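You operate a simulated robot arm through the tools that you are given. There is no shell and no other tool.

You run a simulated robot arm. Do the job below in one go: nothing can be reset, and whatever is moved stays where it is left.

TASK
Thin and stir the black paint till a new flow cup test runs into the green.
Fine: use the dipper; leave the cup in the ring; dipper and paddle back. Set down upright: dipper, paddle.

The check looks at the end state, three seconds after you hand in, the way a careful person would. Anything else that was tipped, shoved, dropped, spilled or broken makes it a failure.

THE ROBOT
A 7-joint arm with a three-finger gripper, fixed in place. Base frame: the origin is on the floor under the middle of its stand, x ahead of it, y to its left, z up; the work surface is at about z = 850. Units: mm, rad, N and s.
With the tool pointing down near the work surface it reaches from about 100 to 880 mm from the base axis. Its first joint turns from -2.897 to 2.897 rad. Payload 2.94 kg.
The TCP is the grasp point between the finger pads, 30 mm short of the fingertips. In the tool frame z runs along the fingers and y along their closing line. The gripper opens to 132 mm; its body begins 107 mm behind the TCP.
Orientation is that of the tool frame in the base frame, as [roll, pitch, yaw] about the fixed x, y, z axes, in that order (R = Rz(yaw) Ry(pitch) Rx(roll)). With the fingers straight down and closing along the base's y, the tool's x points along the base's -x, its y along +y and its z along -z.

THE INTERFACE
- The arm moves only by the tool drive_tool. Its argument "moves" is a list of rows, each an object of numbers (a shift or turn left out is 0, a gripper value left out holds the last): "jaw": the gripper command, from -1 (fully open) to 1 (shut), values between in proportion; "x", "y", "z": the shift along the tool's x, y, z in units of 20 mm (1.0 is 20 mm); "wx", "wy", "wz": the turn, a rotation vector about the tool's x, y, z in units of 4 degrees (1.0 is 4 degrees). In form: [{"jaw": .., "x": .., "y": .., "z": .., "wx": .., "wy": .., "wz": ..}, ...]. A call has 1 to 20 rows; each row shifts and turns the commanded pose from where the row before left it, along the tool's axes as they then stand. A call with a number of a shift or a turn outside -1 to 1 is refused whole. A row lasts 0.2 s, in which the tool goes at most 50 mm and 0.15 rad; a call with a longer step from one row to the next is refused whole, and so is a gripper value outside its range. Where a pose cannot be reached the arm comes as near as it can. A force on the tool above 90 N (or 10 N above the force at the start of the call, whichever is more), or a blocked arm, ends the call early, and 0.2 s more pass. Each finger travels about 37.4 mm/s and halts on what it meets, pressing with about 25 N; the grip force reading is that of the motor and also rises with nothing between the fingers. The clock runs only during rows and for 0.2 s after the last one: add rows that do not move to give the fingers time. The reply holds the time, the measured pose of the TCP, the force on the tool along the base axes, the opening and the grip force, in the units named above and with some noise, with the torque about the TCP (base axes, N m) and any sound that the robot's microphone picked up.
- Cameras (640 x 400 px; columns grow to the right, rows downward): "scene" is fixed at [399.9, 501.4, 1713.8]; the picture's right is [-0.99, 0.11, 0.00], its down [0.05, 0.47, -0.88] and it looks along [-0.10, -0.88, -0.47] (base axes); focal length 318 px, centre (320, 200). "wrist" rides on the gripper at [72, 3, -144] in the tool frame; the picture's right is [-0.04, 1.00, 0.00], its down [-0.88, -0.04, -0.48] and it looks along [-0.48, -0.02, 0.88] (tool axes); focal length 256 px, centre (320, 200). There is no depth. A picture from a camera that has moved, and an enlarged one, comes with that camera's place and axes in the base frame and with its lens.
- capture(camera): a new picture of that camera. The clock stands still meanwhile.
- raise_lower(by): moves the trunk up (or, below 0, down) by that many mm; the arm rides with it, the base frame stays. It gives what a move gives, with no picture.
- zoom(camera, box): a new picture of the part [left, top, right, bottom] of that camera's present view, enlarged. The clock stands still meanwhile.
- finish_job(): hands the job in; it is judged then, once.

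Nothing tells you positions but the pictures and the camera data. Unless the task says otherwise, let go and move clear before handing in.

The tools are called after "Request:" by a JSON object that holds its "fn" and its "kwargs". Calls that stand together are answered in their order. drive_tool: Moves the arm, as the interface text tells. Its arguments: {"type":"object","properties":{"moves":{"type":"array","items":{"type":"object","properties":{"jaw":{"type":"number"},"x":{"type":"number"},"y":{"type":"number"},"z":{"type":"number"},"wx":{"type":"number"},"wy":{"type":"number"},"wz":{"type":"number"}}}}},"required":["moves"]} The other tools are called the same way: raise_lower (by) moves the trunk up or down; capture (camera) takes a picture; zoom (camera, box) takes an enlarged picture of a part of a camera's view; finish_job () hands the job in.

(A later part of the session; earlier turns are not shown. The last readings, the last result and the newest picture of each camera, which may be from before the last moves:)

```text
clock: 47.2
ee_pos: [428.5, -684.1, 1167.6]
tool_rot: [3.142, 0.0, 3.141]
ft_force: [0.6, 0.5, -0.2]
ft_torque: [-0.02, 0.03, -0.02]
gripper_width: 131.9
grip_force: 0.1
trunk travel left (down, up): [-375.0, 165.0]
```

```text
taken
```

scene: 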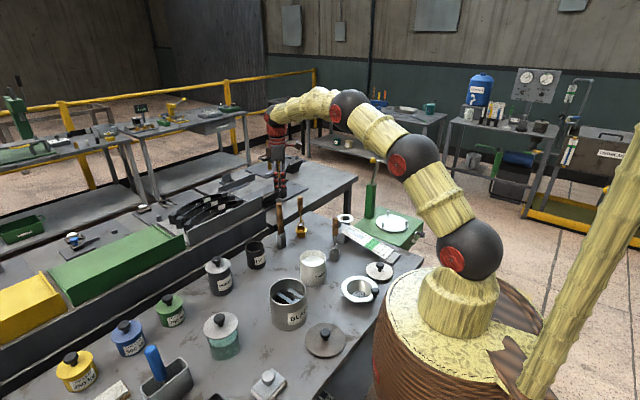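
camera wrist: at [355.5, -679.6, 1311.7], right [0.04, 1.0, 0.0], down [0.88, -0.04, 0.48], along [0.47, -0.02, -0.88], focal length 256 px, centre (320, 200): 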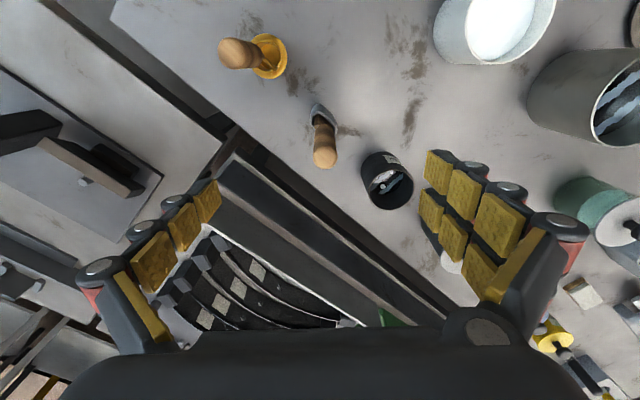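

Request:
{"fn": "zoom", "kwargs": {"camera": "wrist", "box": [280, 85, 370, 180]}}

Request:
{"fn": "zoom", "kwargs": {"camera": "wrist", "box": [205, 20, 305, 100]}}

Request:
{"fn": "zoom", "kwargs": {"camera": "scene", "box": [255, 180, 335, 250]}}

```text
4.21 times, centred on (325, 132) of wrist
camera zoom: at [355.5, -679.6, 1311.7], right [0.04, 1.0, 0.0], down [0.88, -0.04, 0.48], along [0.47, -0.02, -0.88], focal length 1078 px, centre (299, 484)
```

zoom: 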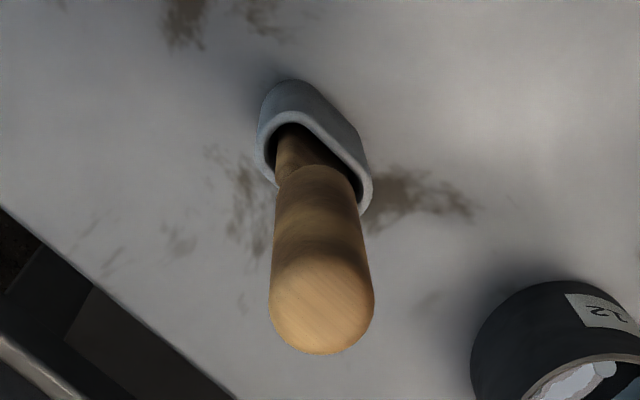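

```text
5.00 times, centred on (255, 60) of wrist
camera zoom: at [355.5, -679.6, 1311.7], right [0.04, 1.0, 0.0], down [0.88, -0.04, 0.48], along [0.47, -0.02, -0.88], focal length 1280 px, centre (645, 900)
```

zoom: 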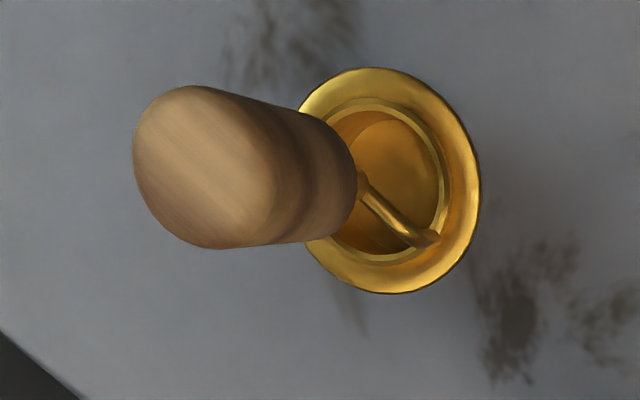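

```text
5.71 times, centred on (295, 215) of scene
camera zoom: at [399.9, 501.4, 1713.8], right [-0.99, 0.11, 0.0], down [0.05, 0.47, -0.88], along [-0.1, -0.88, -0.47], focal length 1816 px, centre (463, 114)
```

zoom: 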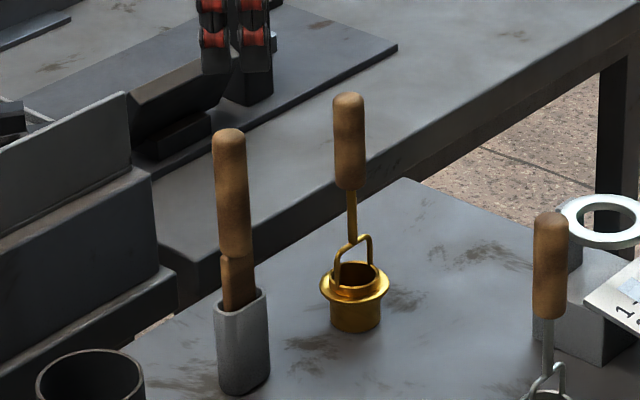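

The paddle handle stands at about (438, −677), top z ≈ 1075, in an oval sleeve. I'll centre over it, lower to TCP z ≈ 1038, and close.

Request:
{"fn": "drive_tool", "kwargs": {"moves": [{"jaw": -1, "x": -0.475, "y": 0.33}, {"z": 0.5}, {"z": 1}, {"z": 1}, {"z": 1}, {"z": 1}, {"z": 1}, {"z": 0.6}, {"z": 0.38}, {}, {}]}}

Request:
{"fn": "capture", "kwargs": {"camera": "wrist"}}

Request:
{"fn": "zoom", "kwargs": {"camera": "scene", "box": [235, 160, 335, 250]}}

```text
clock: 49.6
ee_pos: [436.2, -678.2, 1038.1]
tool_rot: [-3.14, 0.0, 3.14]
ft_force: [0.5, 0.0, -0.2]
ft_torque: [0.02, 0.01, -0.02]
gripper_width: 132.1
grip_force: 0.0
trunk travel left (down, up): [-375.0, 165.0]
```

```text
taken
camera wrist: at [364.1, -674.2, 1182.0], right [0.04, 1.0, 0.0], down [0.88, -0.04, 0.48], along [0.48, -0.02, -0.88], focal length 256 px, centre (320, 200)
```

wrist: 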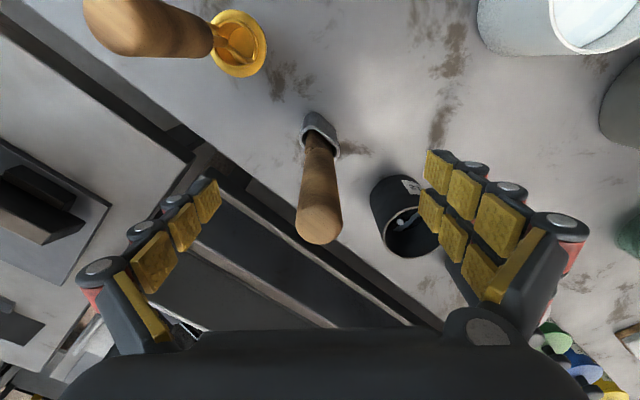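

```text
4.44 times, centred on (285, 205) of scene
camera zoom: at [399.9, 501.4, 1713.8], right [-0.99, 0.11, 0.0], down [0.05, 0.47, -0.88], along [-0.1, -0.88, -0.47], focal length 1413 px, centre (476, 178)
```

zoom: 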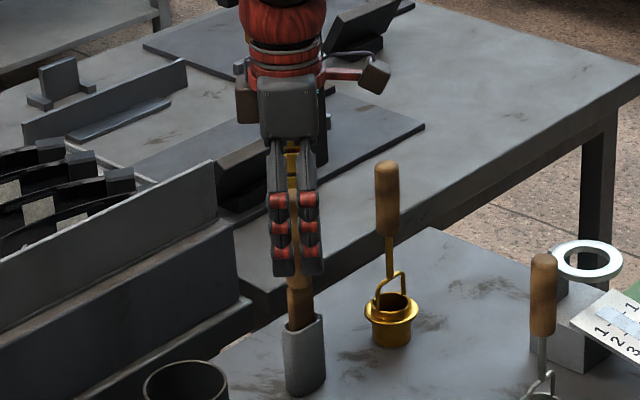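

The handle is centred between the fingers. I'll close on it.

Request:
{"fn": "drive_tool", "kwargs": {"moves": [{"jaw": 1}, {"jaw": 1}, {"jaw": 1}, {"jaw": 1}, {"jaw": 1}, {"jaw": 1}, {"jaw": 1}, {"jaw": 1}, {"jaw": 1}, {"jaw": 1}]}}

Request:
{"fn": "zoom", "kwargs": {"camera": "wrist", "box": [240, 80, 400, 260]}}

```text
clock: 51.8
ee_pos: [435.6, -678.5, 1037.7]
tool_rot: [3.142, 0.0, -3.14]
ft_force: [0.5, 0.2, -0.2]
ft_torque: [-0.02, -0.01, -0.01]
gripper_width: 23.0
grip_force: 25.2
trunk travel left (down, up): [-375.0, 165.0]
```

```text
2.22 times, centred on (320, 170) of wrist
camera zoom: at [364.1, -674.2, 1182.0], right [0.04, 1.0, 0.0], down [0.88, -0.04, 0.48], along [0.47, -0.02, -0.88], focal length 569 px, centre (320, 267)
```

zoom: 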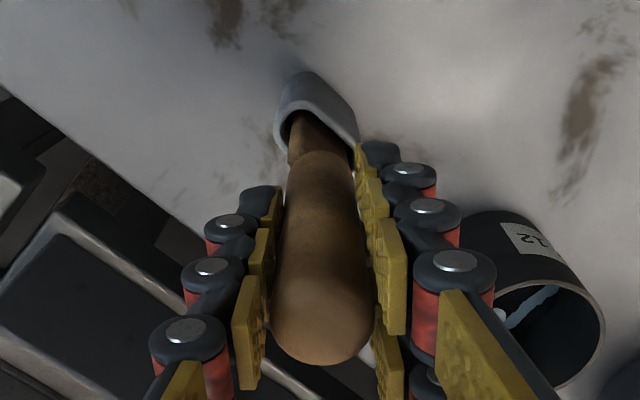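

The paddle is held (home TCP (435.6, −678.5, 1037.7)). I'll lift it straight out of its sleeve to clear the pot rims.

Request:
{"fn": "drive_tool", "kwargs": {"moves": [{"jaw": 1, "z": -0.3}, {"z": -0.5}, {"z": -0.7}, {"z": -0.8}, {"z": -0.8}, {"z": -0.9}, {"z": -0.9}, {"z": -0.9}, {"z": -0.9}, {"z": -0.6}, {}, {}]}}

Request:
{"fn": "capture", "kwargs": {"camera": "wrist"}}

Request:
{"fn": "zoom", "kwargs": {"camera": "scene", "box": [235, 140, 345, 250]}}

```text
clock: 54.4
ee_pos: [435.8, -677.8, 1182.0]
tool_rot: [-3.14, 0.0, 3.14]
ft_force: [0.0, 0.1, -0.5]
ft_torque: [-0.02, 0.04, 0.02]
gripper_width: 23.2
grip_force: 25.0
trunk travel left (down, up): [-375.0, 165.0]
```

```text
taken
camera wrist: at [362.6, -673.5, 1326.6], right [0.04, 1.0, 0.0], down [0.88, -0.04, 0.48], along [0.47, -0.02, -0.88], focal length 256 px, centre (320, 200)
```

wrist: 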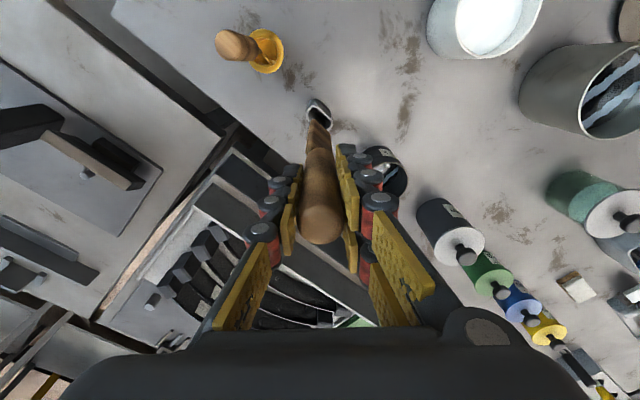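

```text
3.64 times, centred on (290, 195) of scene
camera zoom: at [399.9, 501.4, 1713.8], right [-0.99, 0.11, 0.0], down [0.05, 0.47, -0.88], along [-0.1, -0.88, -0.47], focal length 1156 px, centre (429, 218)
```

zoom: 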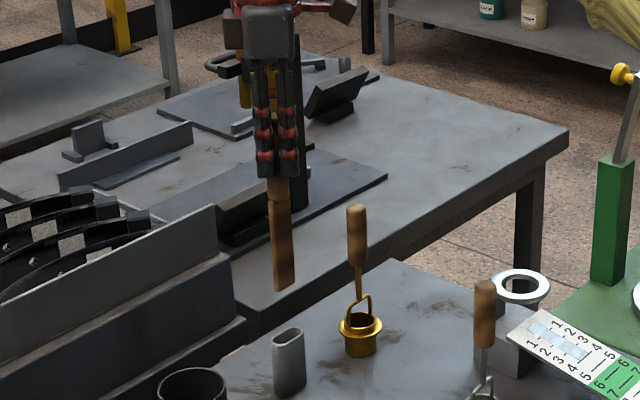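

The clean paddle is out, its blade tip about 179 mm below the TCP. I'll carry it over the black pot's centre.

Request:
{"fn": "drive_tool", "kwargs": {"moves": [{"jaw": 1, "x": 0.06, "y": 0.5}, {"x": 0.06, "y": 0.8}, {"x": 0.06, "y": 1}, {"x": 0.06, "y": 1}, {"x": 0.06, "y": 1}, {"x": 0.06, "y": 1}, {"x": 0.06, "y": 1}, {"x": 0.06, "y": 1}, {"x": 0.06, "y": 1}, {"x": 0.06, "y": 1}, {"x": 0.06, "y": 1}, {"x": 0.06, "y": 1}, {"x": 0.06, "y": 1}, {"x": 0.06, "y": 1}, {"x": 0.06, "y": 1}, {"x": 0.06, "y": 1}, {"x": 0.06, "y": 1}, {"x": 0.06, "y": 1}, {"x": 0.06, "y": 1}, {"x": 0.06, "y": 1}]}}

Request:
{"fn": "drive_tool", "kwargs": {"moves": [{"jaw": 1, "y": 0.6}, {"y": 0.3}, {}, {}]}}

Request:
{"fn": "capture", "kwargs": {"camera": "wrist"}}

Request:
{"fn": "zoom", "kwargs": {"camera": "scene", "box": [220, 200, 380, 320]}}

```text
clock: 58.6
ee_pos: [411.5, -290.8, 1182.3]
tool_rot: [-3.141, -0.001, -3.141]
ft_force: [-0.2, 0.3, 0.0]
ft_torque: [-0.01, -0.02, -0.02]
gripper_width: 23.1
grip_force: 25.1
trunk travel left (down, up): [-375.0, 165.0]
```

```text
clock: 59.6
ee_pos: [412.2, -272.5, 1182.5]
tool_rot: [-3.141, 0.001, -3.14]
ft_force: [-0.9, 0.7, -1.7]
ft_torque: [0.0, 0.01, 0.0]
gripper_width: 23.2
grip_force: 25.2
trunk travel left (down, up): [-375.0, 165.0]
```

```text
taken
camera wrist: at [339.1, -269.0, 1326.3], right [0.04, 1.0, 0.0], down [0.88, -0.04, 0.48], along [0.47, -0.02, -0.88], focal length 256 px, centre (320, 200)
```

wrist: 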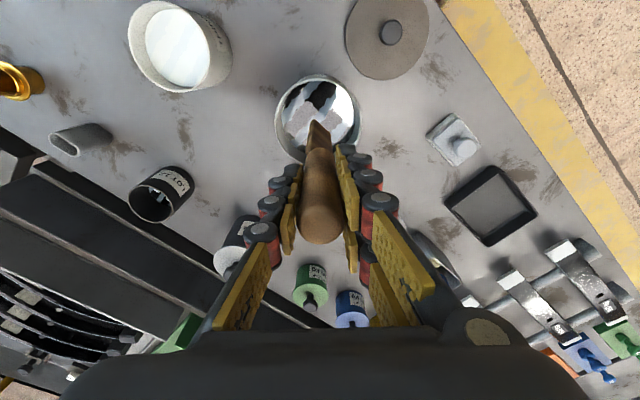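

```text
3.33 times, centred on (300, 260) of scene
camera zoom: at [399.9, 501.4, 1713.8], right [-0.99, 0.11, 0.0], down [0.05, 0.47, -0.88], along [-0.1, -0.88, -0.47], focal length 1060 px, centre (387, 0)
```

zoom: 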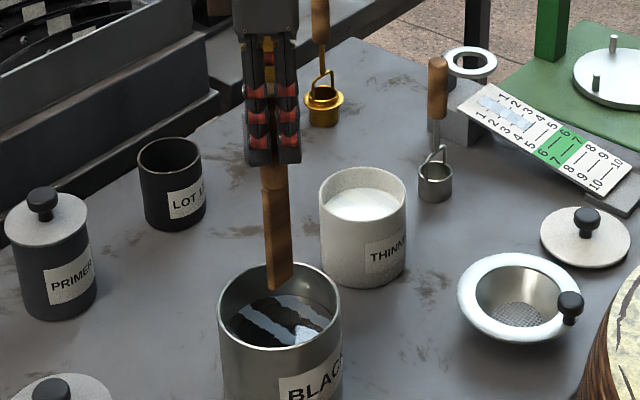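

The paddle is centred above the paint. I'll lower the blade slowly into it to just above the pot's floor.

Request:
{"fn": "drive_tool", "kwargs": {"moves": [{"jaw": 1, "z": 0.6}, {"z": 0.8}, {"z": 0.8}, {"z": 0.6}, {"z": 0.6}, {"z": 0.6}, {"z": 0.6}, {"z": 0.6}, {"z": 0.5}, {"z": 0.5}, {"z": 0.3}, {"z": 0.2}, {}, {}]}}

Request:
{"fn": "capture", "kwargs": {"camera": "wrist"}}

Request:
{"fn": "zoom", "kwargs": {"camera": "scene", "box": [240, 210, 360, 330]}}

```text
clock: 62.6
ee_pos: [412.9, -274.0, 1049.3]
tool_rot: [3.142, 0.0, 3.141]
ft_force: [0.0, 0.1, -1.1]
ft_torque: [0.02, -0.03, 0.0]
gripper_width: 23.3
grip_force: 24.9
trunk travel left (down, up): [-375.0, 165.0]
```

```text
taken
camera wrist: at [339.4, -270.1, 1192.4], right [0.04, 1.0, 0.0], down [0.88, -0.04, 0.48], along [0.48, -0.02, -0.88], focal length 256 px, centre (320, 200)
```

wrist: 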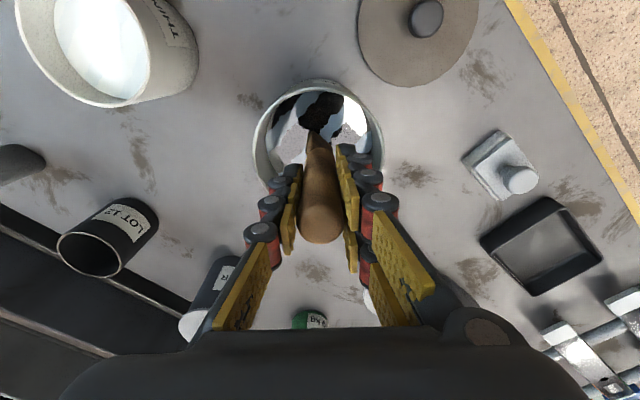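

```text
3.33 times, centred on (300, 270) of scene
camera zoom: at [399.9, 501.4, 1713.8], right [-0.99, 0.11, 0.0], down [0.05, 0.47, -0.88], along [-0.1, -0.88, -0.47], focal length 1060 px, centre (387, -33)
```

zoom: 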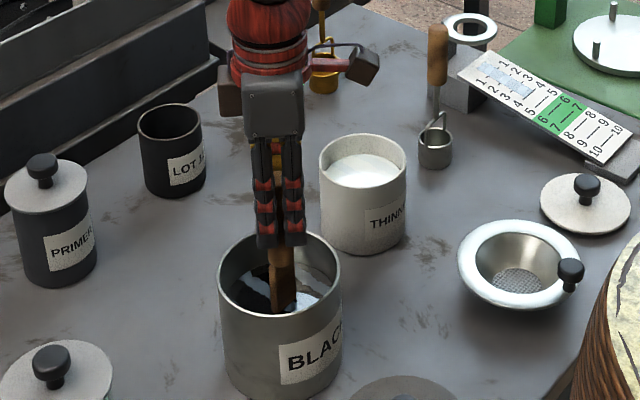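

The blade is in the paint, centred. I'll stir with circles of about 25 mm radius.

Request:
{"fn": "drive_tool", "kwargs": {"moves": [{"jaw": 1, "x": 0.5}, {"x": 0.6}, {"x": -0.21, "y": 0.647}, {"x": -0.55, "y": 0.4}, {"x": -0.68, "y": 0}, {"x": -0.55, "y": -0.4}, {"x": -0.21, "y": -0.647}, {"x": 0.21, "y": -0.647}, {"x": 0.55, "y": -0.4}, {"x": 0.68, "y": 0}, {"x": 0.55, "y": 0.4}, {"x": 0.21, "y": 0.647}]}}

Request:
{"fn": "zoom", "kwargs": {"camera": "wrist", "box": [220, 60, 420, 200]}}

Request:
{"fn": "zoom", "kwargs": {"camera": "scene", "box": [240, 210, 360, 330]}}

```text
clock: 65.2
ee_pos: [391.2, -273.9, 1049.2]
tool_rot: [3.14, 0.002, -3.141]
ft_force: [-0.1, 0.8, -0.2]
ft_torque: [-0.03, 0.0, -0.02]
gripper_width: 23.4
grip_force: 25.0
trunk travel left (down, up): [-375.0, 165.0]
```

```text
2.86 times, centred on (320, 130) of wrist
camera zoom: at [318.4, -270.3, 1192.9], right [0.04, 1.0, 0.0], down [0.88, -0.04, 0.48], along [0.48, -0.02, -0.88], focal length 731 px, centre (320, 400)
```

zoom: 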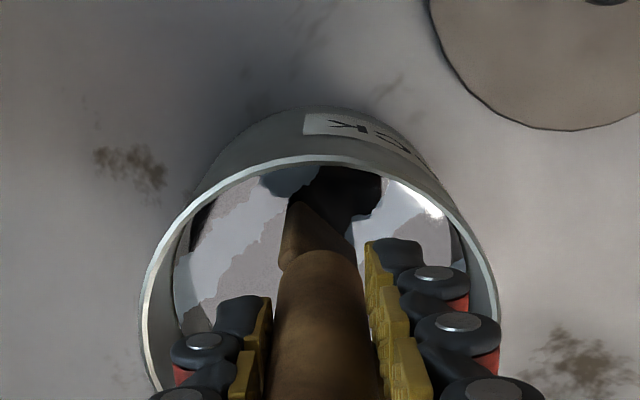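

```text
3.33 times, centred on (300, 270) of scene
camera zoom: at [399.9, 501.4, 1713.8], right [-0.99, 0.11, 0.0], down [0.05, 0.47, -0.88], along [-0.1, -0.88, -0.47], focal length 1060 px, centre (387, -33)
```

zoom: 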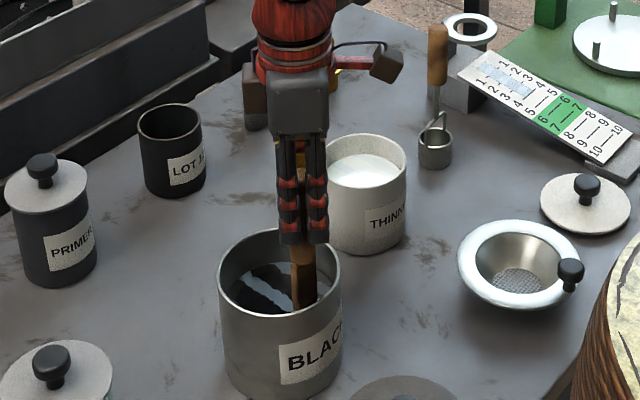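

The stirring is smooth with no wall contact. I'll keep circling for many more turns.

Request:
{"fn": "drive_tool", "kwargs": {"moves": [{"jaw": 1, "x": -0.21, "y": 0.647}, {"x": -0.55, "y": 0.4}, {"x": -0.68, "y": 0}, {"x": -0.55, "y": -0.4}, {"x": -0.21, "y": -0.647}, {"x": 0.21, "y": -0.647}, {"x": 0.55, "y": -0.4}, {"x": 0.68, "y": 0}, {"x": 0.55, "y": 0.4}, {"x": 0.21, "y": 0.647}, {"x": -0.21, "y": 0.647}, {"x": -0.55, "y": 0.4}, {"x": -0.68, "y": 0}, {"x": -0.55, "y": -0.4}, {"x": -0.21, "y": -0.647}, {"x": 0.21, "y": -0.647}, {"x": 0.55, "y": -0.4}, {"x": 0.68, "y": 0}, {"x": 0.55, "y": 0.4}, {"x": 0.21, "y": 0.647}]}}

Request:
{"fn": "drive_tool", "kwargs": {"moves": [{"jaw": 1, "x": -0.21, "y": 0.647}, {"x": -0.55, "y": 0.4}, {"x": -0.68, "y": 0}, {"x": -0.55, "y": -0.4}, {"x": -0.21, "y": -0.647}, {"x": 0.21, "y": -0.647}, {"x": 0.55, "y": -0.4}, {"x": 0.68, "y": 0}, {"x": 0.55, "y": 0.4}, {"x": 0.21, "y": 0.647}, {"x": -0.21, "y": 0.647}, {"x": -0.55, "y": 0.4}, {"x": -0.68, "y": 0}, {"x": -0.55, "y": -0.4}, {"x": -0.21, "y": -0.647}, {"x": 0.21, "y": -0.647}, {"x": 0.55, "y": -0.4}, {"x": 0.68, "y": 0}, {"x": 0.55, "y": 0.4}, {"x": 0.21, "y": 0.647}]}}

Request:
{"fn": "drive_tool", "kwargs": {"moves": [{"jaw": 1, "x": -0.21, "y": 0.647}, {"x": -0.55, "y": 0.4}, {"x": -0.68, "y": 0}, {"x": -0.55, "y": -0.4}, {"x": -0.21, "y": -0.647}, {"x": 0.21, "y": -0.647}, {"x": 0.55, "y": -0.4}, {"x": 0.68, "y": 0}, {"x": 0.55, "y": 0.4}, {"x": 0.21, "y": 0.647}, {"x": -0.21, "y": 0.647}, {"x": -0.55, "y": 0.4}, {"x": -0.68, "y": 0}, {"x": -0.55, "y": -0.4}, {"x": -0.21, "y": -0.647}, {"x": 0.21, "y": -0.647}, {"x": 0.55, "y": -0.4}, {"x": 0.68, "y": 0}, {"x": 0.55, "y": 0.4}, {"x": 0.21, "y": 0.647}]}}

Request:
{"fn": "zoom", "kwargs": {"camera": "wrist", "box": [220, 60, 420, 200]}}

Request:
{"fn": "zoom", "kwargs": {"camera": "scene", "box": [240, 210, 360, 330]}}

```text
clock: 69.4
ee_pos: [388.9, -273.2, 1048.9]
tool_rot: [3.141, 0.001, -3.141]
ft_force: [-0.6, 0.4, -0.6]
ft_torque: [0.0, 0.03, 0.01]
gripper_width: 23.1
grip_force: 25.0
trunk travel left (down, up): [-375.0, 165.0]
```

```text
clock: 73.6
ee_pos: [389.9, -272.3, 1049.4]
tool_rot: [3.141, 0.001, -3.141]
ft_force: [0.7, 0.3, -0.5]
ft_torque: [-0.01, -0.03, 0.01]
gripper_width: 23.1
grip_force: 25.2
trunk travel left (down, up): [-375.0, 165.0]
```

```text
clock: 77.8
ee_pos: [388.6, -272.8, 1049.4]
tool_rot: [3.141, 0.001, -3.14]
ft_force: [-0.2, 0.6, -0.6]
ft_torque: [0.0, -0.01, 0.03]
gripper_width: 23.1
grip_force: 25.2
trunk travel left (down, up): [-375.0, 165.0]
```

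```text
2.86 times, centred on (320, 130) of wrist
camera zoom: at [316.5, -268.9, 1192.9], right [0.04, 1.0, 0.0], down [0.88, -0.04, 0.48], along [0.48, -0.02, -0.88], focal length 731 px, centre (320, 400)
```

zoom: 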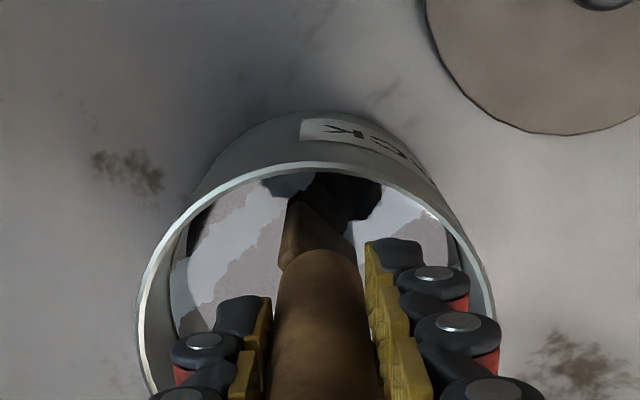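

```text
3.33 times, centred on (300, 270) of scene
camera zoom: at [399.9, 501.4, 1713.8], right [-0.99, 0.11, 0.0], down [0.05, 0.47, -0.88], along [-0.1, -0.88, -0.47], focal length 1060 px, centre (387, -33)
```

zoom: 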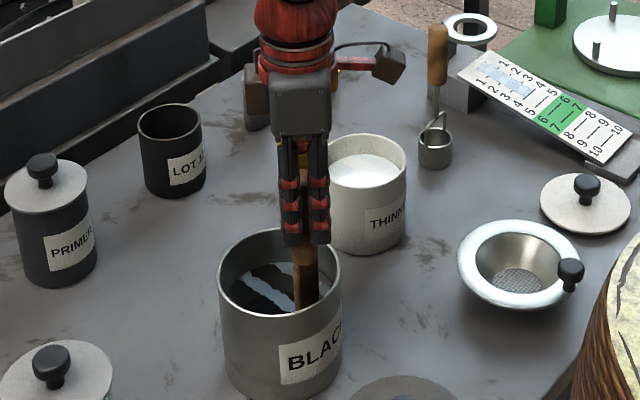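

Seven turns are done and the pale patch of thinner has gone from the surface. I'll add four more turns, then return to the pot's centre.

Request:
{"fn": "drive_tool", "kwargs": {"moves": [{"jaw": 1, "x": -0.21, "y": 0.647}, {"x": -0.55, "y": 0.4}, {"x": -0.68, "y": 0}, {"x": -0.55, "y": -0.4}, {"x": -0.21, "y": -0.647}, {"x": 0.21, "y": -0.647}, {"x": 0.55, "y": -0.4}, {"x": 0.68, "y": 0}, {"x": 0.55, "y": 0.4}, {"x": 0.21, "y": 0.647}, {"x": -0.21, "y": 0.647}, {"x": -0.55, "y": 0.4}, {"x": -0.68, "y": 0}, {"x": -0.55, "y": -0.4}, {"x": -0.21, "y": -0.647}, {"x": 0.21, "y": -0.647}, {"x": 0.55, "y": -0.4}, {"x": 0.68, "y": 0}, {"x": 0.55, "y": 0.4}, {"x": 0.21, "y": 0.647}]}}

Request:
{"fn": "drive_tool", "kwargs": {"moves": [{"jaw": 1, "x": -0.21, "y": 0.647}, {"x": -0.55, "y": 0.4}, {"x": -0.68, "y": 0}, {"x": -0.55, "y": -0.4}, {"x": -0.21, "y": -0.647}, {"x": 0.21, "y": -0.647}, {"x": 0.55, "y": -0.4}, {"x": 0.68, "y": 0}, {"x": 0.55, "y": 0.4}, {"x": 0.21, "y": 0.647}, {"x": -0.21, "y": 0.647}, {"x": -0.55, "y": 0.4}, {"x": -0.68, "y": 0}, {"x": -0.55, "y": -0.4}, {"x": -0.21, "y": -0.647}, {"x": 0.21, "y": -0.647}, {"x": 0.55, "y": -0.4}, {"x": 0.68, "y": 0}, {"x": 0.55, "y": 0.4}, {"x": 0.21, "y": 0.647}]}}

Request:
{"fn": "drive_tool", "kwargs": {"moves": [{"jaw": 1, "x": -0.5}, {"x": -0.6}, {"z": -0.3}, {"z": -0.4}, {"z": -0.5}, {"z": -0.5}, {"z": -0.5}, {"z": -0.5}, {"z": -0.5}, {"z": -0.5}, {"z": -0.5}, {"z": -0.6}, {"z": -0.6}, {"z": -0.6}, {"z": -0.6}, {}, {}, {}, {}, {}]}}

Request:
{"fn": "capture", "kwargs": {"camera": "wrist"}}

Request:
{"fn": "zoom", "kwargs": {"camera": "scene", "box": [240, 190, 360, 310]}}

```text
clock: 82.0
ee_pos: [388.8, -273.7, 1049.5]
tool_rot: [-3.14, 0.0, -3.14]
ft_force: [-0.6, -1.4, -0.9]
ft_torque: [-0.01, 0.04, -0.01]
gripper_width: 23.3
grip_force: 24.9
trunk travel left (down, up): [-375.0, 165.0]
```

```text
clock: 86.2
ee_pos: [390.8, -273.2, 1049.5]
tool_rot: [-3.141, -0.001, 3.14]
ft_force: [-0.6, 0.5, 0.0]
ft_torque: [-0.04, -0.02, -0.01]
gripper_width: 23.0
grip_force: 24.6
trunk travel left (down, up): [-375.0, 165.0]
```

```text
clock: 90.4
ee_pos: [412.7, -274.7, 1181.3]
tool_rot: [3.14, -0.001, 3.142]
ft_force: [-0.4, 0.4, -0.3]
ft_torque: [-0.03, 0.01, -0.02]
gripper_width: 23.3
grip_force: 24.7
trunk travel left (down, up): [-375.0, 165.0]
```

```text
taken
camera wrist: at [339.5, -270.2, 1325.5], right [0.04, 1.0, 0.0], down [0.88, -0.04, 0.48], along [0.48, -0.02, -0.88], focal length 256 px, centre (320, 200)
```

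wrist: 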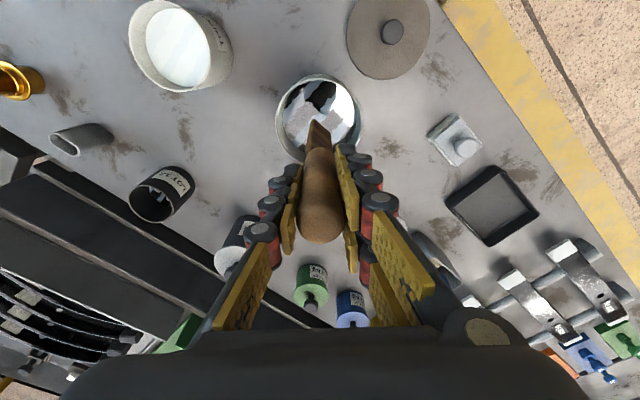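

```text
3.33 times, centred on (300, 250) of scene
camera zoom: at [399.9, 501.4, 1713.8], right [-0.99, 0.11, 0.0], down [0.05, 0.47, -0.88], along [-0.1, -0.88, -0.47], focal length 1060 px, centre (387, 33)
```

zoom: 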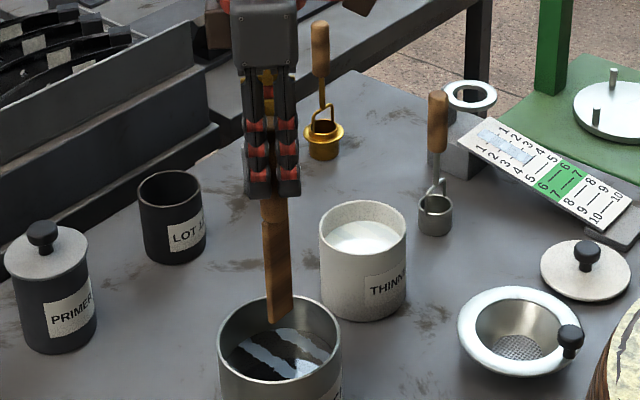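

The paint is stirred and the paddle comes up without drips. I'll carry it back above its sleeve at (435.6, −678.5).

Request:
{"fn": "drive_tool", "kwargs": {"moves": [{"jaw": 1, "x": -0.057, "y": -0.5}, {"x": -0.057, "y": -0.8}, {"x": -0.057, "y": -1}, {"x": -0.057, "y": -1}, {"x": -0.057, "y": -1}, {"x": -0.057, "y": -1}, {"x": -0.057, "y": -1}, {"x": -0.057, "y": -1}, {"x": -0.057, "y": -1}, {"x": -0.057, "y": -1}, {"x": -0.057, "y": -1}, {"x": -0.057, "y": -1}, {"x": -0.057, "y": -1}, {"x": -0.057, "y": -1}, {"x": -0.057, "y": -1}, {"x": -0.057, "y": -1}, {"x": -0.057, "y": -1}, {"x": -0.057, "y": -1}, {"x": -0.057, "y": -1}, {"x": -0.057, "y": -1}]}}

Request:
{"fn": "drive_tool", "kwargs": {"moves": [{"jaw": 1, "y": -0.6}, {"y": -0.3}, {}, {}]}}

Request:
{"fn": "zoom", "kwargs": {"camera": "wrist", "box": [270, 80, 370, 180]}}

Request:
{"fn": "zoom", "kwargs": {"camera": "scene", "box": [245, 170, 335, 250]}}

```text
clock: 94.6
ee_pos: [434.5, -660.5, 1180.2]
tool_rot: [3.139, -0.003, -3.139]
ft_force: [0.6, 0.4, -0.2]
ft_torque: [0.03, 0.01, 0.01]
gripper_width: 23.5
grip_force: 25.4
trunk travel left (down, up): [-375.0, 165.0]
```

```text
clock: 95.6
ee_pos: [434.1, -678.1, 1180.6]
tool_rot: [-3.141, 0.002, 3.14]
ft_force: [-0.8, 0.2, -0.4]
ft_torque: [0.0, 0.0, 0.02]
gripper_width: 23.2
grip_force: 24.8
trunk travel left (down, up): [-375.0, 165.0]
```

```text
4.00 times, centred on (320, 130) of wrist
camera zoom: at [361.8, -674.1, 1324.1], right [0.04, 1.0, 0.0], down [0.88, -0.04, 0.48], along [0.47, -0.02, -0.88], focal length 1024 px, centre (320, 480)
```

zoom: 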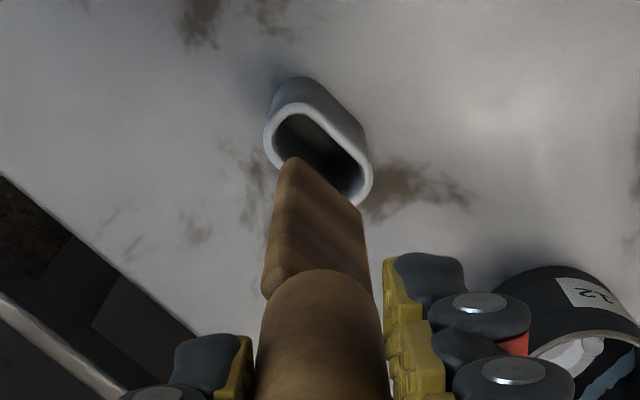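

```text
5.00 times, centred on (290, 210) of scene
camera zoom: at [399.9, 501.4, 1713.8], right [-0.99, 0.11, 0.0], down [0.05, 0.47, -0.88], along [-0.1, -0.88, -0.47], focal length 1590 px, centre (470, 150)
```

zoom: 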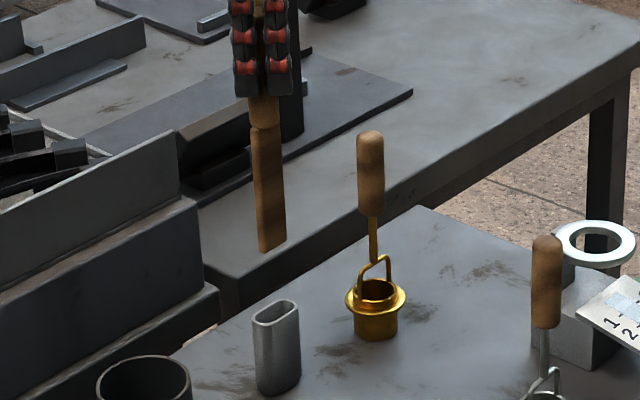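

The blade lines up with the sleeve's oval opening. I'll trim 1.5 mm in x and lower it in steadily, watching the force.

Request:
{"fn": "drive_tool", "kwargs": {"moves": [{"jaw": 1, "x": -0.07, "y": -0.015}, {"z": 0.6}, {"z": 0.8}, {"z": 0.8}, {"z": 0.6}, {"z": 0.4}, {"z": 0.4}, {"z": 0.4}, {}]}}

Request:
{"fn": "zoom", "kwargs": {"camera": "wrist", "box": [270, 80, 370, 180]}}

Request:
{"fn": "zoom", "kwargs": {"camera": "scene", "box": [245, 180, 335, 260]}}

```text
clock: 97.6
ee_pos: [435.5, -679.0, 1100.6]
tool_rot: [-3.141, 0.0, -3.14]
ft_force: [0.7, 0.7, -0.6]
ft_torque: [-0.02, 0.0, 0.03]
gripper_width: 23.4
grip_force: 24.9
trunk travel left (down, up): [-375.0, 165.0]
```

```text
4.00 times, centred on (320, 130) of wrist
camera zoom: at [362.4, -674.7, 1244.8], right [0.04, 1.0, 0.0], down [0.88, -0.04, 0.48], along [0.47, -0.02, -0.88], focal length 1024 px, centre (320, 480)
```

zoom: 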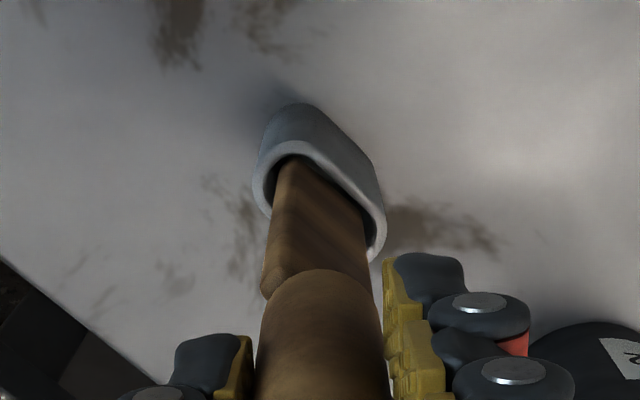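

```text
5.00 times, centred on (290, 220) of scene
camera zoom: at [399.9, 501.4, 1713.8], right [-0.99, 0.11, 0.0], down [0.05, 0.47, -0.88], along [-0.1, -0.88, -0.47], focal length 1590 px, centre (470, 100)
```

zoom: 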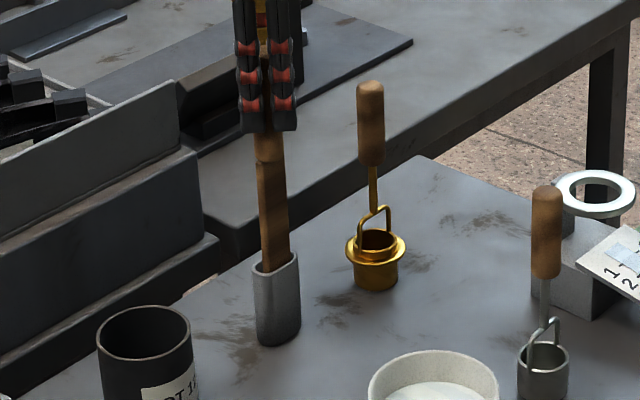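

The blade is inside the sleeve with no contact. I'll lower the remaining 62 mm, slowing at the end.

Request:
{"fn": "drive_tool", "kwargs": {"moves": [{"jaw": 1, "z": 0.4}, {"z": 0.6}, {"z": 0.6}, {"z": 0.5}, {"z": 0.4}, {"z": 0.3}, {"z": 0.15}, {}, {}]}}

```text
clock: 99.6
ee_pos: [435.6, -679.2, 1041.5]
tool_rot: [3.141, 0.001, -3.14]
ft_force: [-0.1, 0.1, -0.8]
ft_torque: [0.03, 0.0, 0.01]
gripper_width: 23.3
grip_force: 25.6
trunk travel left (down, up): [-375.0, 165.0]
```

Request:
{"fn": "drive_tool", "kwargs": {"moves": [{"jaw": 1, "z": 0.1}, {"z": 0.07}, {}, {}]}}

Request:
{"fn": "zoom", "kwargs": {"camera": "scene", "box": [245, 180, 335, 260]}}

```text
clock: 100.6
ee_pos: [436.2, -677.8, 1039.0]
tool_rot: [-3.141, -0.001, 3.141]
ft_force: [-0.3, 0.6, -0.3]
ft_torque: [-0.01, 0.0, 0.01]
gripper_width: 23.4
grip_force: 25.2
trunk travel left (down, up): [-375.0, 165.0]
```

```text
5.00 times, centred on (290, 220) of scene
camera zoom: at [399.9, 501.4, 1713.8], right [-0.99, 0.11, 0.0], down [0.05, 0.47, -0.88], along [-0.1, -0.88, -0.47], focal length 1590 px, centre (470, 100)
```

zoom: 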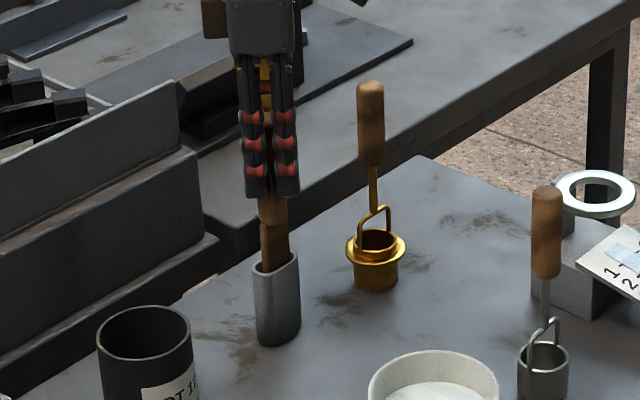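

The paddle is within about a millimetre of home. I'll lower a hair more, open, and rise straight up clear.

Request:
{"fn": "drive_tool", "kwargs": {"moves": [{"jaw": 1, "z": 0.06}, {}, {"jaw": 0.5}, {"jaw": 0}, {"jaw": -1}, {"jaw": -1}, {"jaw": -1}, {"jaw": -1}, {"jaw": -1}, {"jaw": -1}, {"jaw": -1}, {"z": -0.5}, {"z": -1}, {"z": -1}, {"z": -1}, {"z": -1}, {"z": -1}, {"z": -1}, {"z": -1}]}}

Request:
{"fn": "capture", "kwargs": {"camera": "wrist"}}

Request:
{"fn": "zoom", "kwargs": {"camera": "scene", "box": [245, 180, 335, 260]}}

```text
clock: 104.6
ee_pos: [435.2, -676.5, 1186.1]
tool_rot: [-3.14, 0.002, -3.141]
ft_force: [-0.4, 0.4, -0.2]
ft_torque: [-0.04, 0.01, 0.02]
gripper_width: 131.9
grip_force: 0.1
trunk travel left (down, up): [-375.0, 165.0]
```

```text
taken
camera wrist: at [362.9, -672.8, 1331.3], right [0.04, 1.0, 0.0], down [0.88, -0.04, 0.48], along [0.48, -0.02, -0.88], focal length 256 px, centre (320, 200)
```

wrist: 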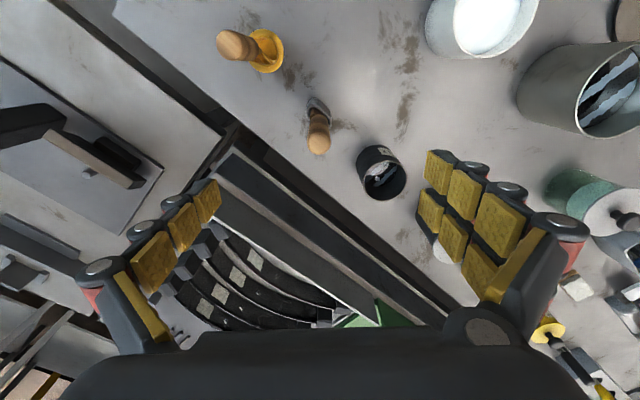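

```text
5.00 times, centred on (290, 220) of scene
camera zoom: at [399.9, 501.4, 1713.8], right [-0.99, 0.11, 0.0], down [0.05, 0.47, -0.88], along [-0.1, -0.88, -0.47], focal length 1590 px, centre (470, 100)
```

zoom: 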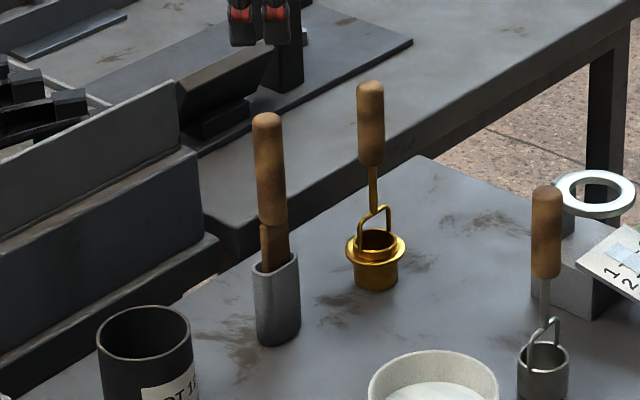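

The paddle is home and upright. Next I'll move above the brass flow cup near (345, −750) and look.

Request:
{"fn": "drive_tool", "kwargs": {"moves": [{"jaw": -1, "x": 0.75, "y": -0.613}, {"x": 0.75, "y": -0.613}, {"x": 0.75, "y": -0.613}, {"x": 0.75, "y": -0.613}, {"x": 0.75, "y": -0.613}, {"x": 0.75, "y": -0.613}, {}, {}, {}]}}

Request:
{"fn": "capture", "kwargs": {"camera": "wrist"}}

Request:
{"fn": "zoom", "kwargs": {"camera": "wrist", "box": [270, 80, 370, 180]}}

```text
clock: 106.6
ee_pos: [344.9, -752.2, 1185.7]
tool_rot: [3.141, 0.001, -3.141]
ft_force: [1.0, -0.2, -0.1]
ft_torque: [-0.01, -0.01, -0.01]
gripper_width: 132.1
grip_force: 0.0
trunk travel left (down, up): [-375.0, 165.0]
```

```text
taken
camera wrist: at [272.6, -747.4, 1330.6], right [0.04, 1.0, 0.0], down [0.88, -0.04, 0.48], along [0.48, -0.02, -0.88], focal length 256 px, centre (320, 200)
```

wrist: 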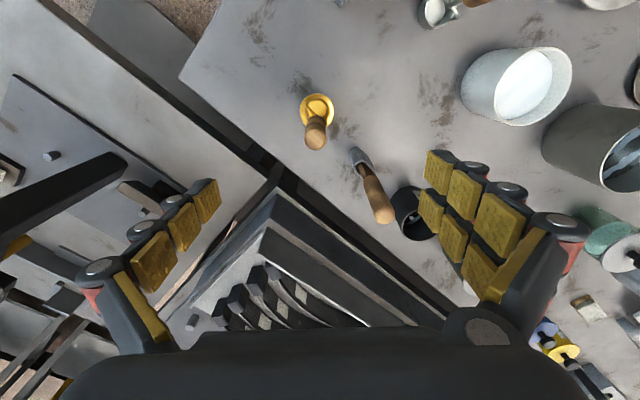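

```text
4.00 times, centred on (320, 130) of wrist
camera zoom: at [272.6, -747.4, 1330.6], right [0.04, 1.0, 0.0], down [0.88, -0.04, 0.48], along [0.48, -0.02, -0.88], focal length 1024 px, centre (320, 480)
```

zoom: 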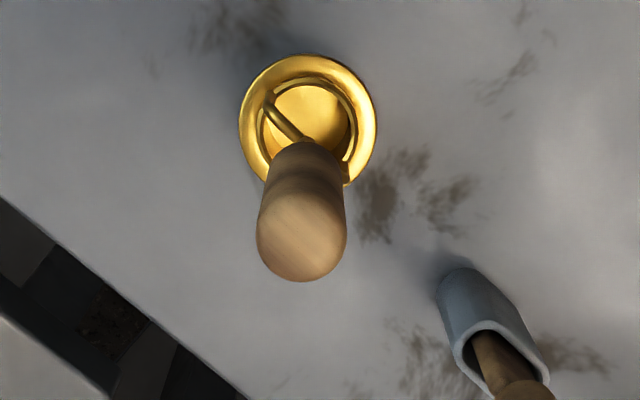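

The flow cup's handle axis is at about (344, −755). I'll centre on it, lower to TCP z ≈ 1026, and close.

Request:
{"fn": "drive_tool", "kwargs": {"moves": [{"jaw": -1, "x": 0.03, "y": -0.15}, {"z": 0.6}, {"z": 1}, {"z": 1}, {"z": 1}, {"z": 1}, {"z": 1}, {"z": 1}, {"z": 0.8}, {"z": 0.58}, {}, {}]}}

Request:
{"fn": "capture", "kwargs": {"camera": "wrist"}}

Request:
{"fn": "zoom", "kwargs": {"camera": "scene", "box": [245, 160, 365, 260]}}

```text
clock: 109.2
ee_pos: [344.6, -755.9, 1027.5]
tool_rot: [-3.14, 0.001, 3.141]
ft_force: [0.1, 0.0, 0.3]
ft_torque: [0.01, 0.02, -0.03]
gripper_width: 131.8
grip_force: 0.0
trunk travel left (down, up): [-375.0, 165.0]
```

```text
taken
camera wrist: at [271.9, -751.7, 1171.7], right [0.04, 1.0, 0.0], down [0.88, -0.04, 0.48], along [0.48, -0.02, -0.88], focal length 256 px, centre (320, 200)
```

wrist: 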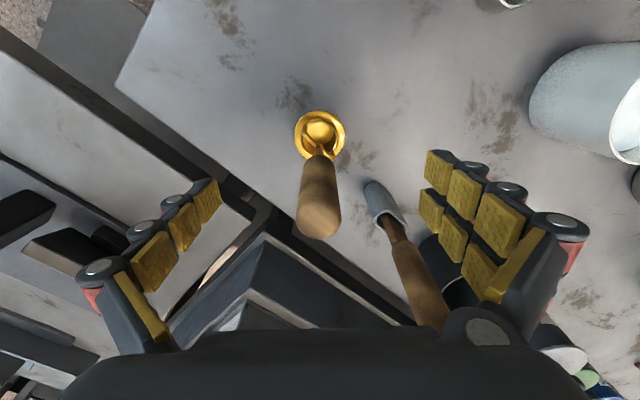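

```text
4.00 times, centred on (305, 210) of scene
camera zoom: at [399.9, 501.4, 1713.8], right [-0.99, 0.11, 0.0], down [0.05, 0.47, -0.88], along [-0.1, -0.88, -0.47], focal length 1272 px, centre (380, 160)
```

zoom: 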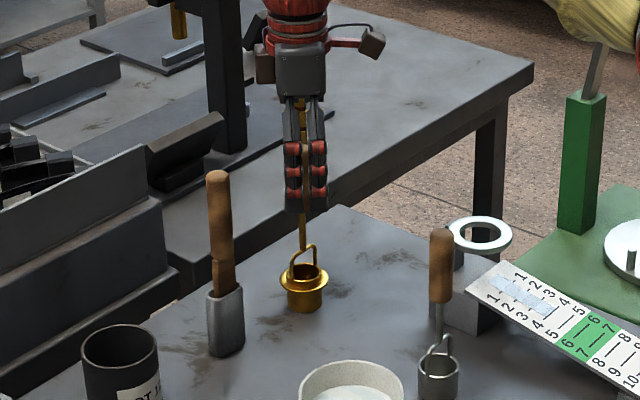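

The handle is centred and the paddle is clear of the closing fingers. I'll close on the cup's handle.

Request:
{"fn": "drive_tool", "kwargs": {"moves": [{"jaw": 1}, {"jaw": 1}, {"jaw": 1}, {"jaw": 1}, {"jaw": 1}, {"jaw": 1}, {"jaw": 1}, {"jaw": 1}, {"jaw": 1}, {"jaw": 1}]}}

Request:
{"fn": "drive_tool", "kwargs": {"moves": [{"jaw": 1, "z": -0.3}, {"z": -0.6}, {"z": -1}, {"z": -1}, {"z": -1}, {"z": -1}, {"z": -1}, {"z": -1}, {"z": -0.6}, {}, {}]}}

Request:
{"fn": "capture", "kwargs": {"camera": "wrist"}}

Request:
{"fn": "zoom", "kwargs": {"camera": "scene", "box": [245, 150, 365, 250]}}

```text
clock: 111.4
ee_pos: [344.0, -755.9, 1027.9]
tool_rot: [-3.141, 0.0, 3.142]
ft_force: [0.7, -1.0, 0.2]
ft_torque: [-0.01, 0.0, 0.0]
gripper_width: 23.6
grip_force: 24.9
trunk travel left (down, up): [-375.0, 165.0]
```

```text
clock: 113.8
ee_pos: [345.0, -755.7, 1177.9]
tool_rot: [-3.14, 0.0, -3.141]
ft_force: [0.0, -0.7, -1.7]
ft_torque: [-0.03, 0.01, -0.01]
gripper_width: 23.6
grip_force: 25.2
trunk travel left (down, up): [-375.0, 165.0]
```

```text
taken
camera wrist: at [273.2, -751.7, 1321.4], right [0.04, 1.0, 0.0], down [0.88, -0.04, 0.48], along [0.47, -0.02, -0.88], focal length 256 px, centre (320, 200)
```

wrist: 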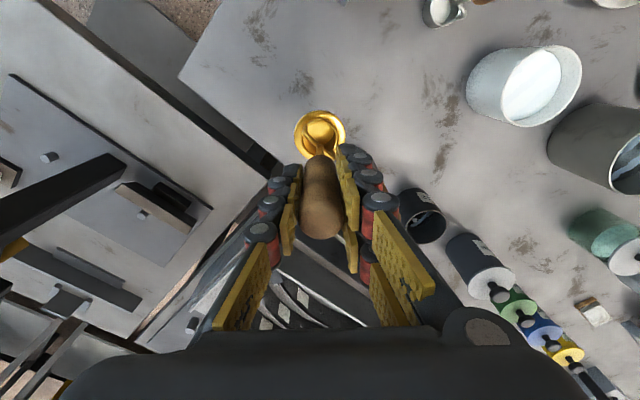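

```text
4.00 times, centred on (305, 200) of scene
camera zoom: at [399.9, 501.4, 1713.8], right [-0.99, 0.11, 0.0], down [0.05, 0.47, -0.88], along [-0.1, -0.88, -0.47], focal length 1272 px, centre (380, 200)
```

zoom: 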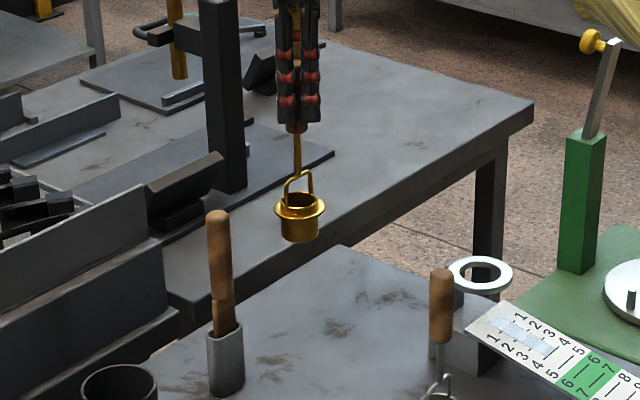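

The flow cup is lifted clean. I'll carry it over the black pot, passing clear of the paddle and thinner pot.

Request:
{"fn": "drive_tool", "kwargs": {"moves": [{"jaw": 1, "x": -0.1, "y": 0.5}, {"x": -0.14, "y": 0.8}, {"x": -0.14, "y": 1}, {"x": -0.14, "y": 1}, {"x": -0.14, "y": 1}, {"x": -0.14, "y": 1}, {"x": -0.14, "y": 1}, {"x": -0.14, "y": 1}, {"x": -0.14, "y": 1}, {"x": -0.14, "y": 1}, {"x": -0.14, "y": 1}, {"x": -0.14, "y": 1}, {"x": -0.14, "y": 1}, {"x": -0.14, "y": 1}, {"x": -0.14, "y": 1}, {"x": -0.14, "y": 1}, {"x": -0.14, "y": 1}, {"x": -0.14, "y": 1}, {"x": -0.14, "y": 1}, {"x": -0.14, "y": 1}]}}

Request:
{"fn": "drive_tool", "kwargs": {"moves": [{"jaw": 1, "x": -0.14, "y": 1}, {"x": -0.14, "y": 1}, {"x": -0.14, "y": 1}, {"x": -0.12, "y": 1}, {"y": 0.6}, {"y": 0.2}, {}, {}]}}

Request:
{"fn": "capture", "kwargs": {"camera": "wrist"}}

Request:
{"fn": "zoom", "kwargs": {"camera": "scene", "box": [240, 190, 360, 310]}}

```text
clock: 118.0
ee_pos: [399.6, -368.2, 1176.6]
tool_rot: [-3.141, 0.001, 3.14]
ft_force: [-0.1, 0.2, -2.7]
ft_torque: [-0.02, 0.01, 0.01]
gripper_width: 23.3
grip_force: 24.9
trunk travel left (down, up): [-375.0, 165.0]
```

```text
clock: 119.8
ee_pos: [410.6, -272.1, 1177.0]
tool_rot: [3.14, 0.001, 3.142]
ft_force: [0.3, -0.3, -1.5]
ft_torque: [0.0, 0.02, 0.0]
gripper_width: 23.8
grip_force: 25.0
trunk travel left (down, up): [-375.0, 165.0]
```

```text
taken
camera wrist: at [338.3, -268.3, 1321.3], right [0.04, 1.0, 0.0], down [0.88, -0.04, 0.48], along [0.47, -0.02, -0.88], focal length 256 px, centre (320, 200)
```

wrist: 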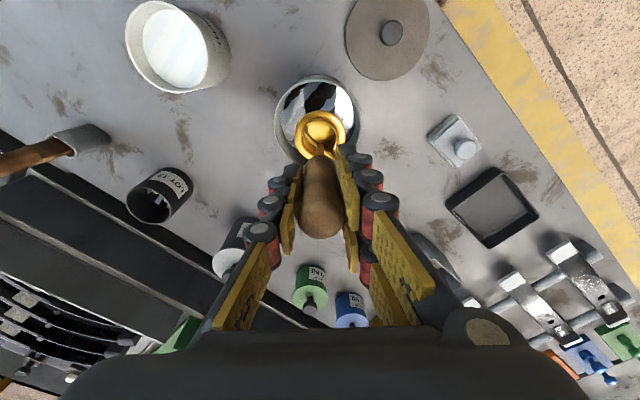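

```text
3.33 times, centred on (300, 250) of scene
camera zoom: at [399.9, 501.4, 1713.8], right [-0.99, 0.11, 0.0], down [0.05, 0.47, -0.88], along [-0.1, -0.88, -0.47], focal length 1060 px, centre (387, 33)
```

zoom: 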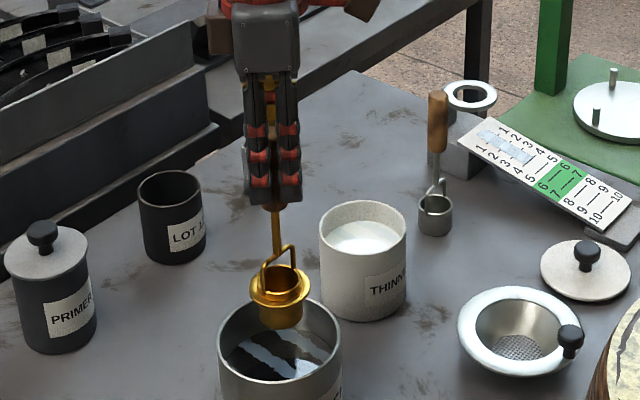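

The flow cup is centred over the paint. I'll lower it slowly until its rim is under the surface (TCP ≈ 1044).

Request:
{"fn": "drive_tool", "kwargs": {"moves": [{"jaw": 1, "z": 0.6}, {"z": 0.8}, {"z": 0.7}, {"z": 0.5}, {"z": 0.5}, {"z": 0.5}, {"z": 0.4}, {"z": 0.4}, {"z": 0.4}, {"z": 0.4}, {"z": 0.4}, {"z": 0.4}, {"z": 0.3}, {"z": 0.3}, {}, {}]}}

Request:
{"fn": "zoom", "kwargs": {"camera": "wrist", "box": [240, 60, 400, 180]}}

Request:
{"fn": "zoom", "kwargs": {"camera": "scene", "box": [240, 210, 340, 330]}}

```text
clock: 123.2
ee_pos: [409.7, -272.8, 1046.2]
tool_rot: [-3.14, -0.001, 3.141]
ft_force: [-0.7, -0.4, -1.7]
ft_torque: [0.01, -0.04, 0.02]
gripper_width: 23.5
grip_force: 25.1
trunk travel left (down, up): [-375.0, 165.0]
```

```text
3.33 times, centred on (320, 120) of wrist
camera zoom: at [338.0, -269.0, 1189.5], right [0.04, 1.0, 0.0], down [0.88, -0.04, 0.48], along [0.47, -0.02, -0.88], focal length 853 px, centre (320, 467)
```

zoom: 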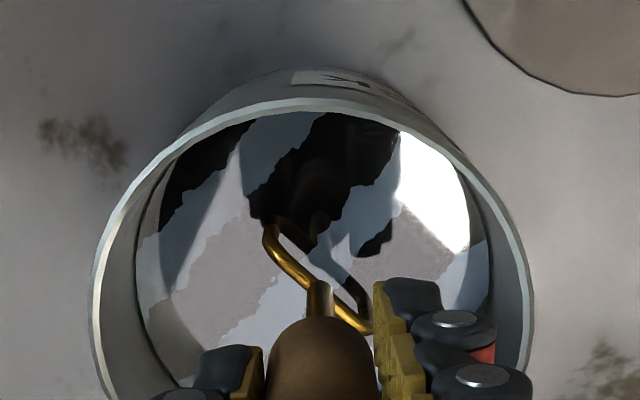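

```text
3.33 times, centred on (290, 270) of scene
camera zoom: at [399.9, 501.4, 1713.8], right [-0.99, 0.11, 0.0], down [0.05, 0.47, -0.88], along [-0.1, -0.88, -0.47], focal length 1060 px, centre (420, -33)
```

zoom: 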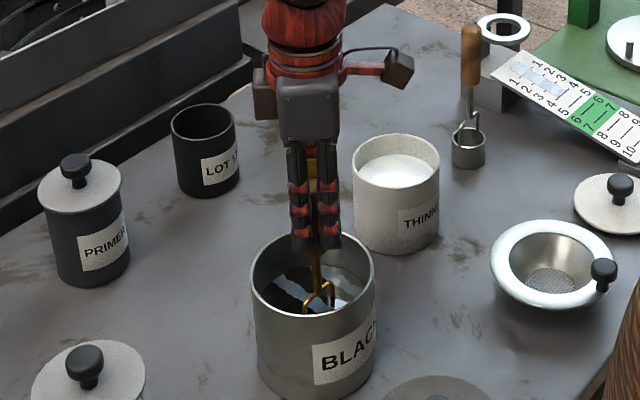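

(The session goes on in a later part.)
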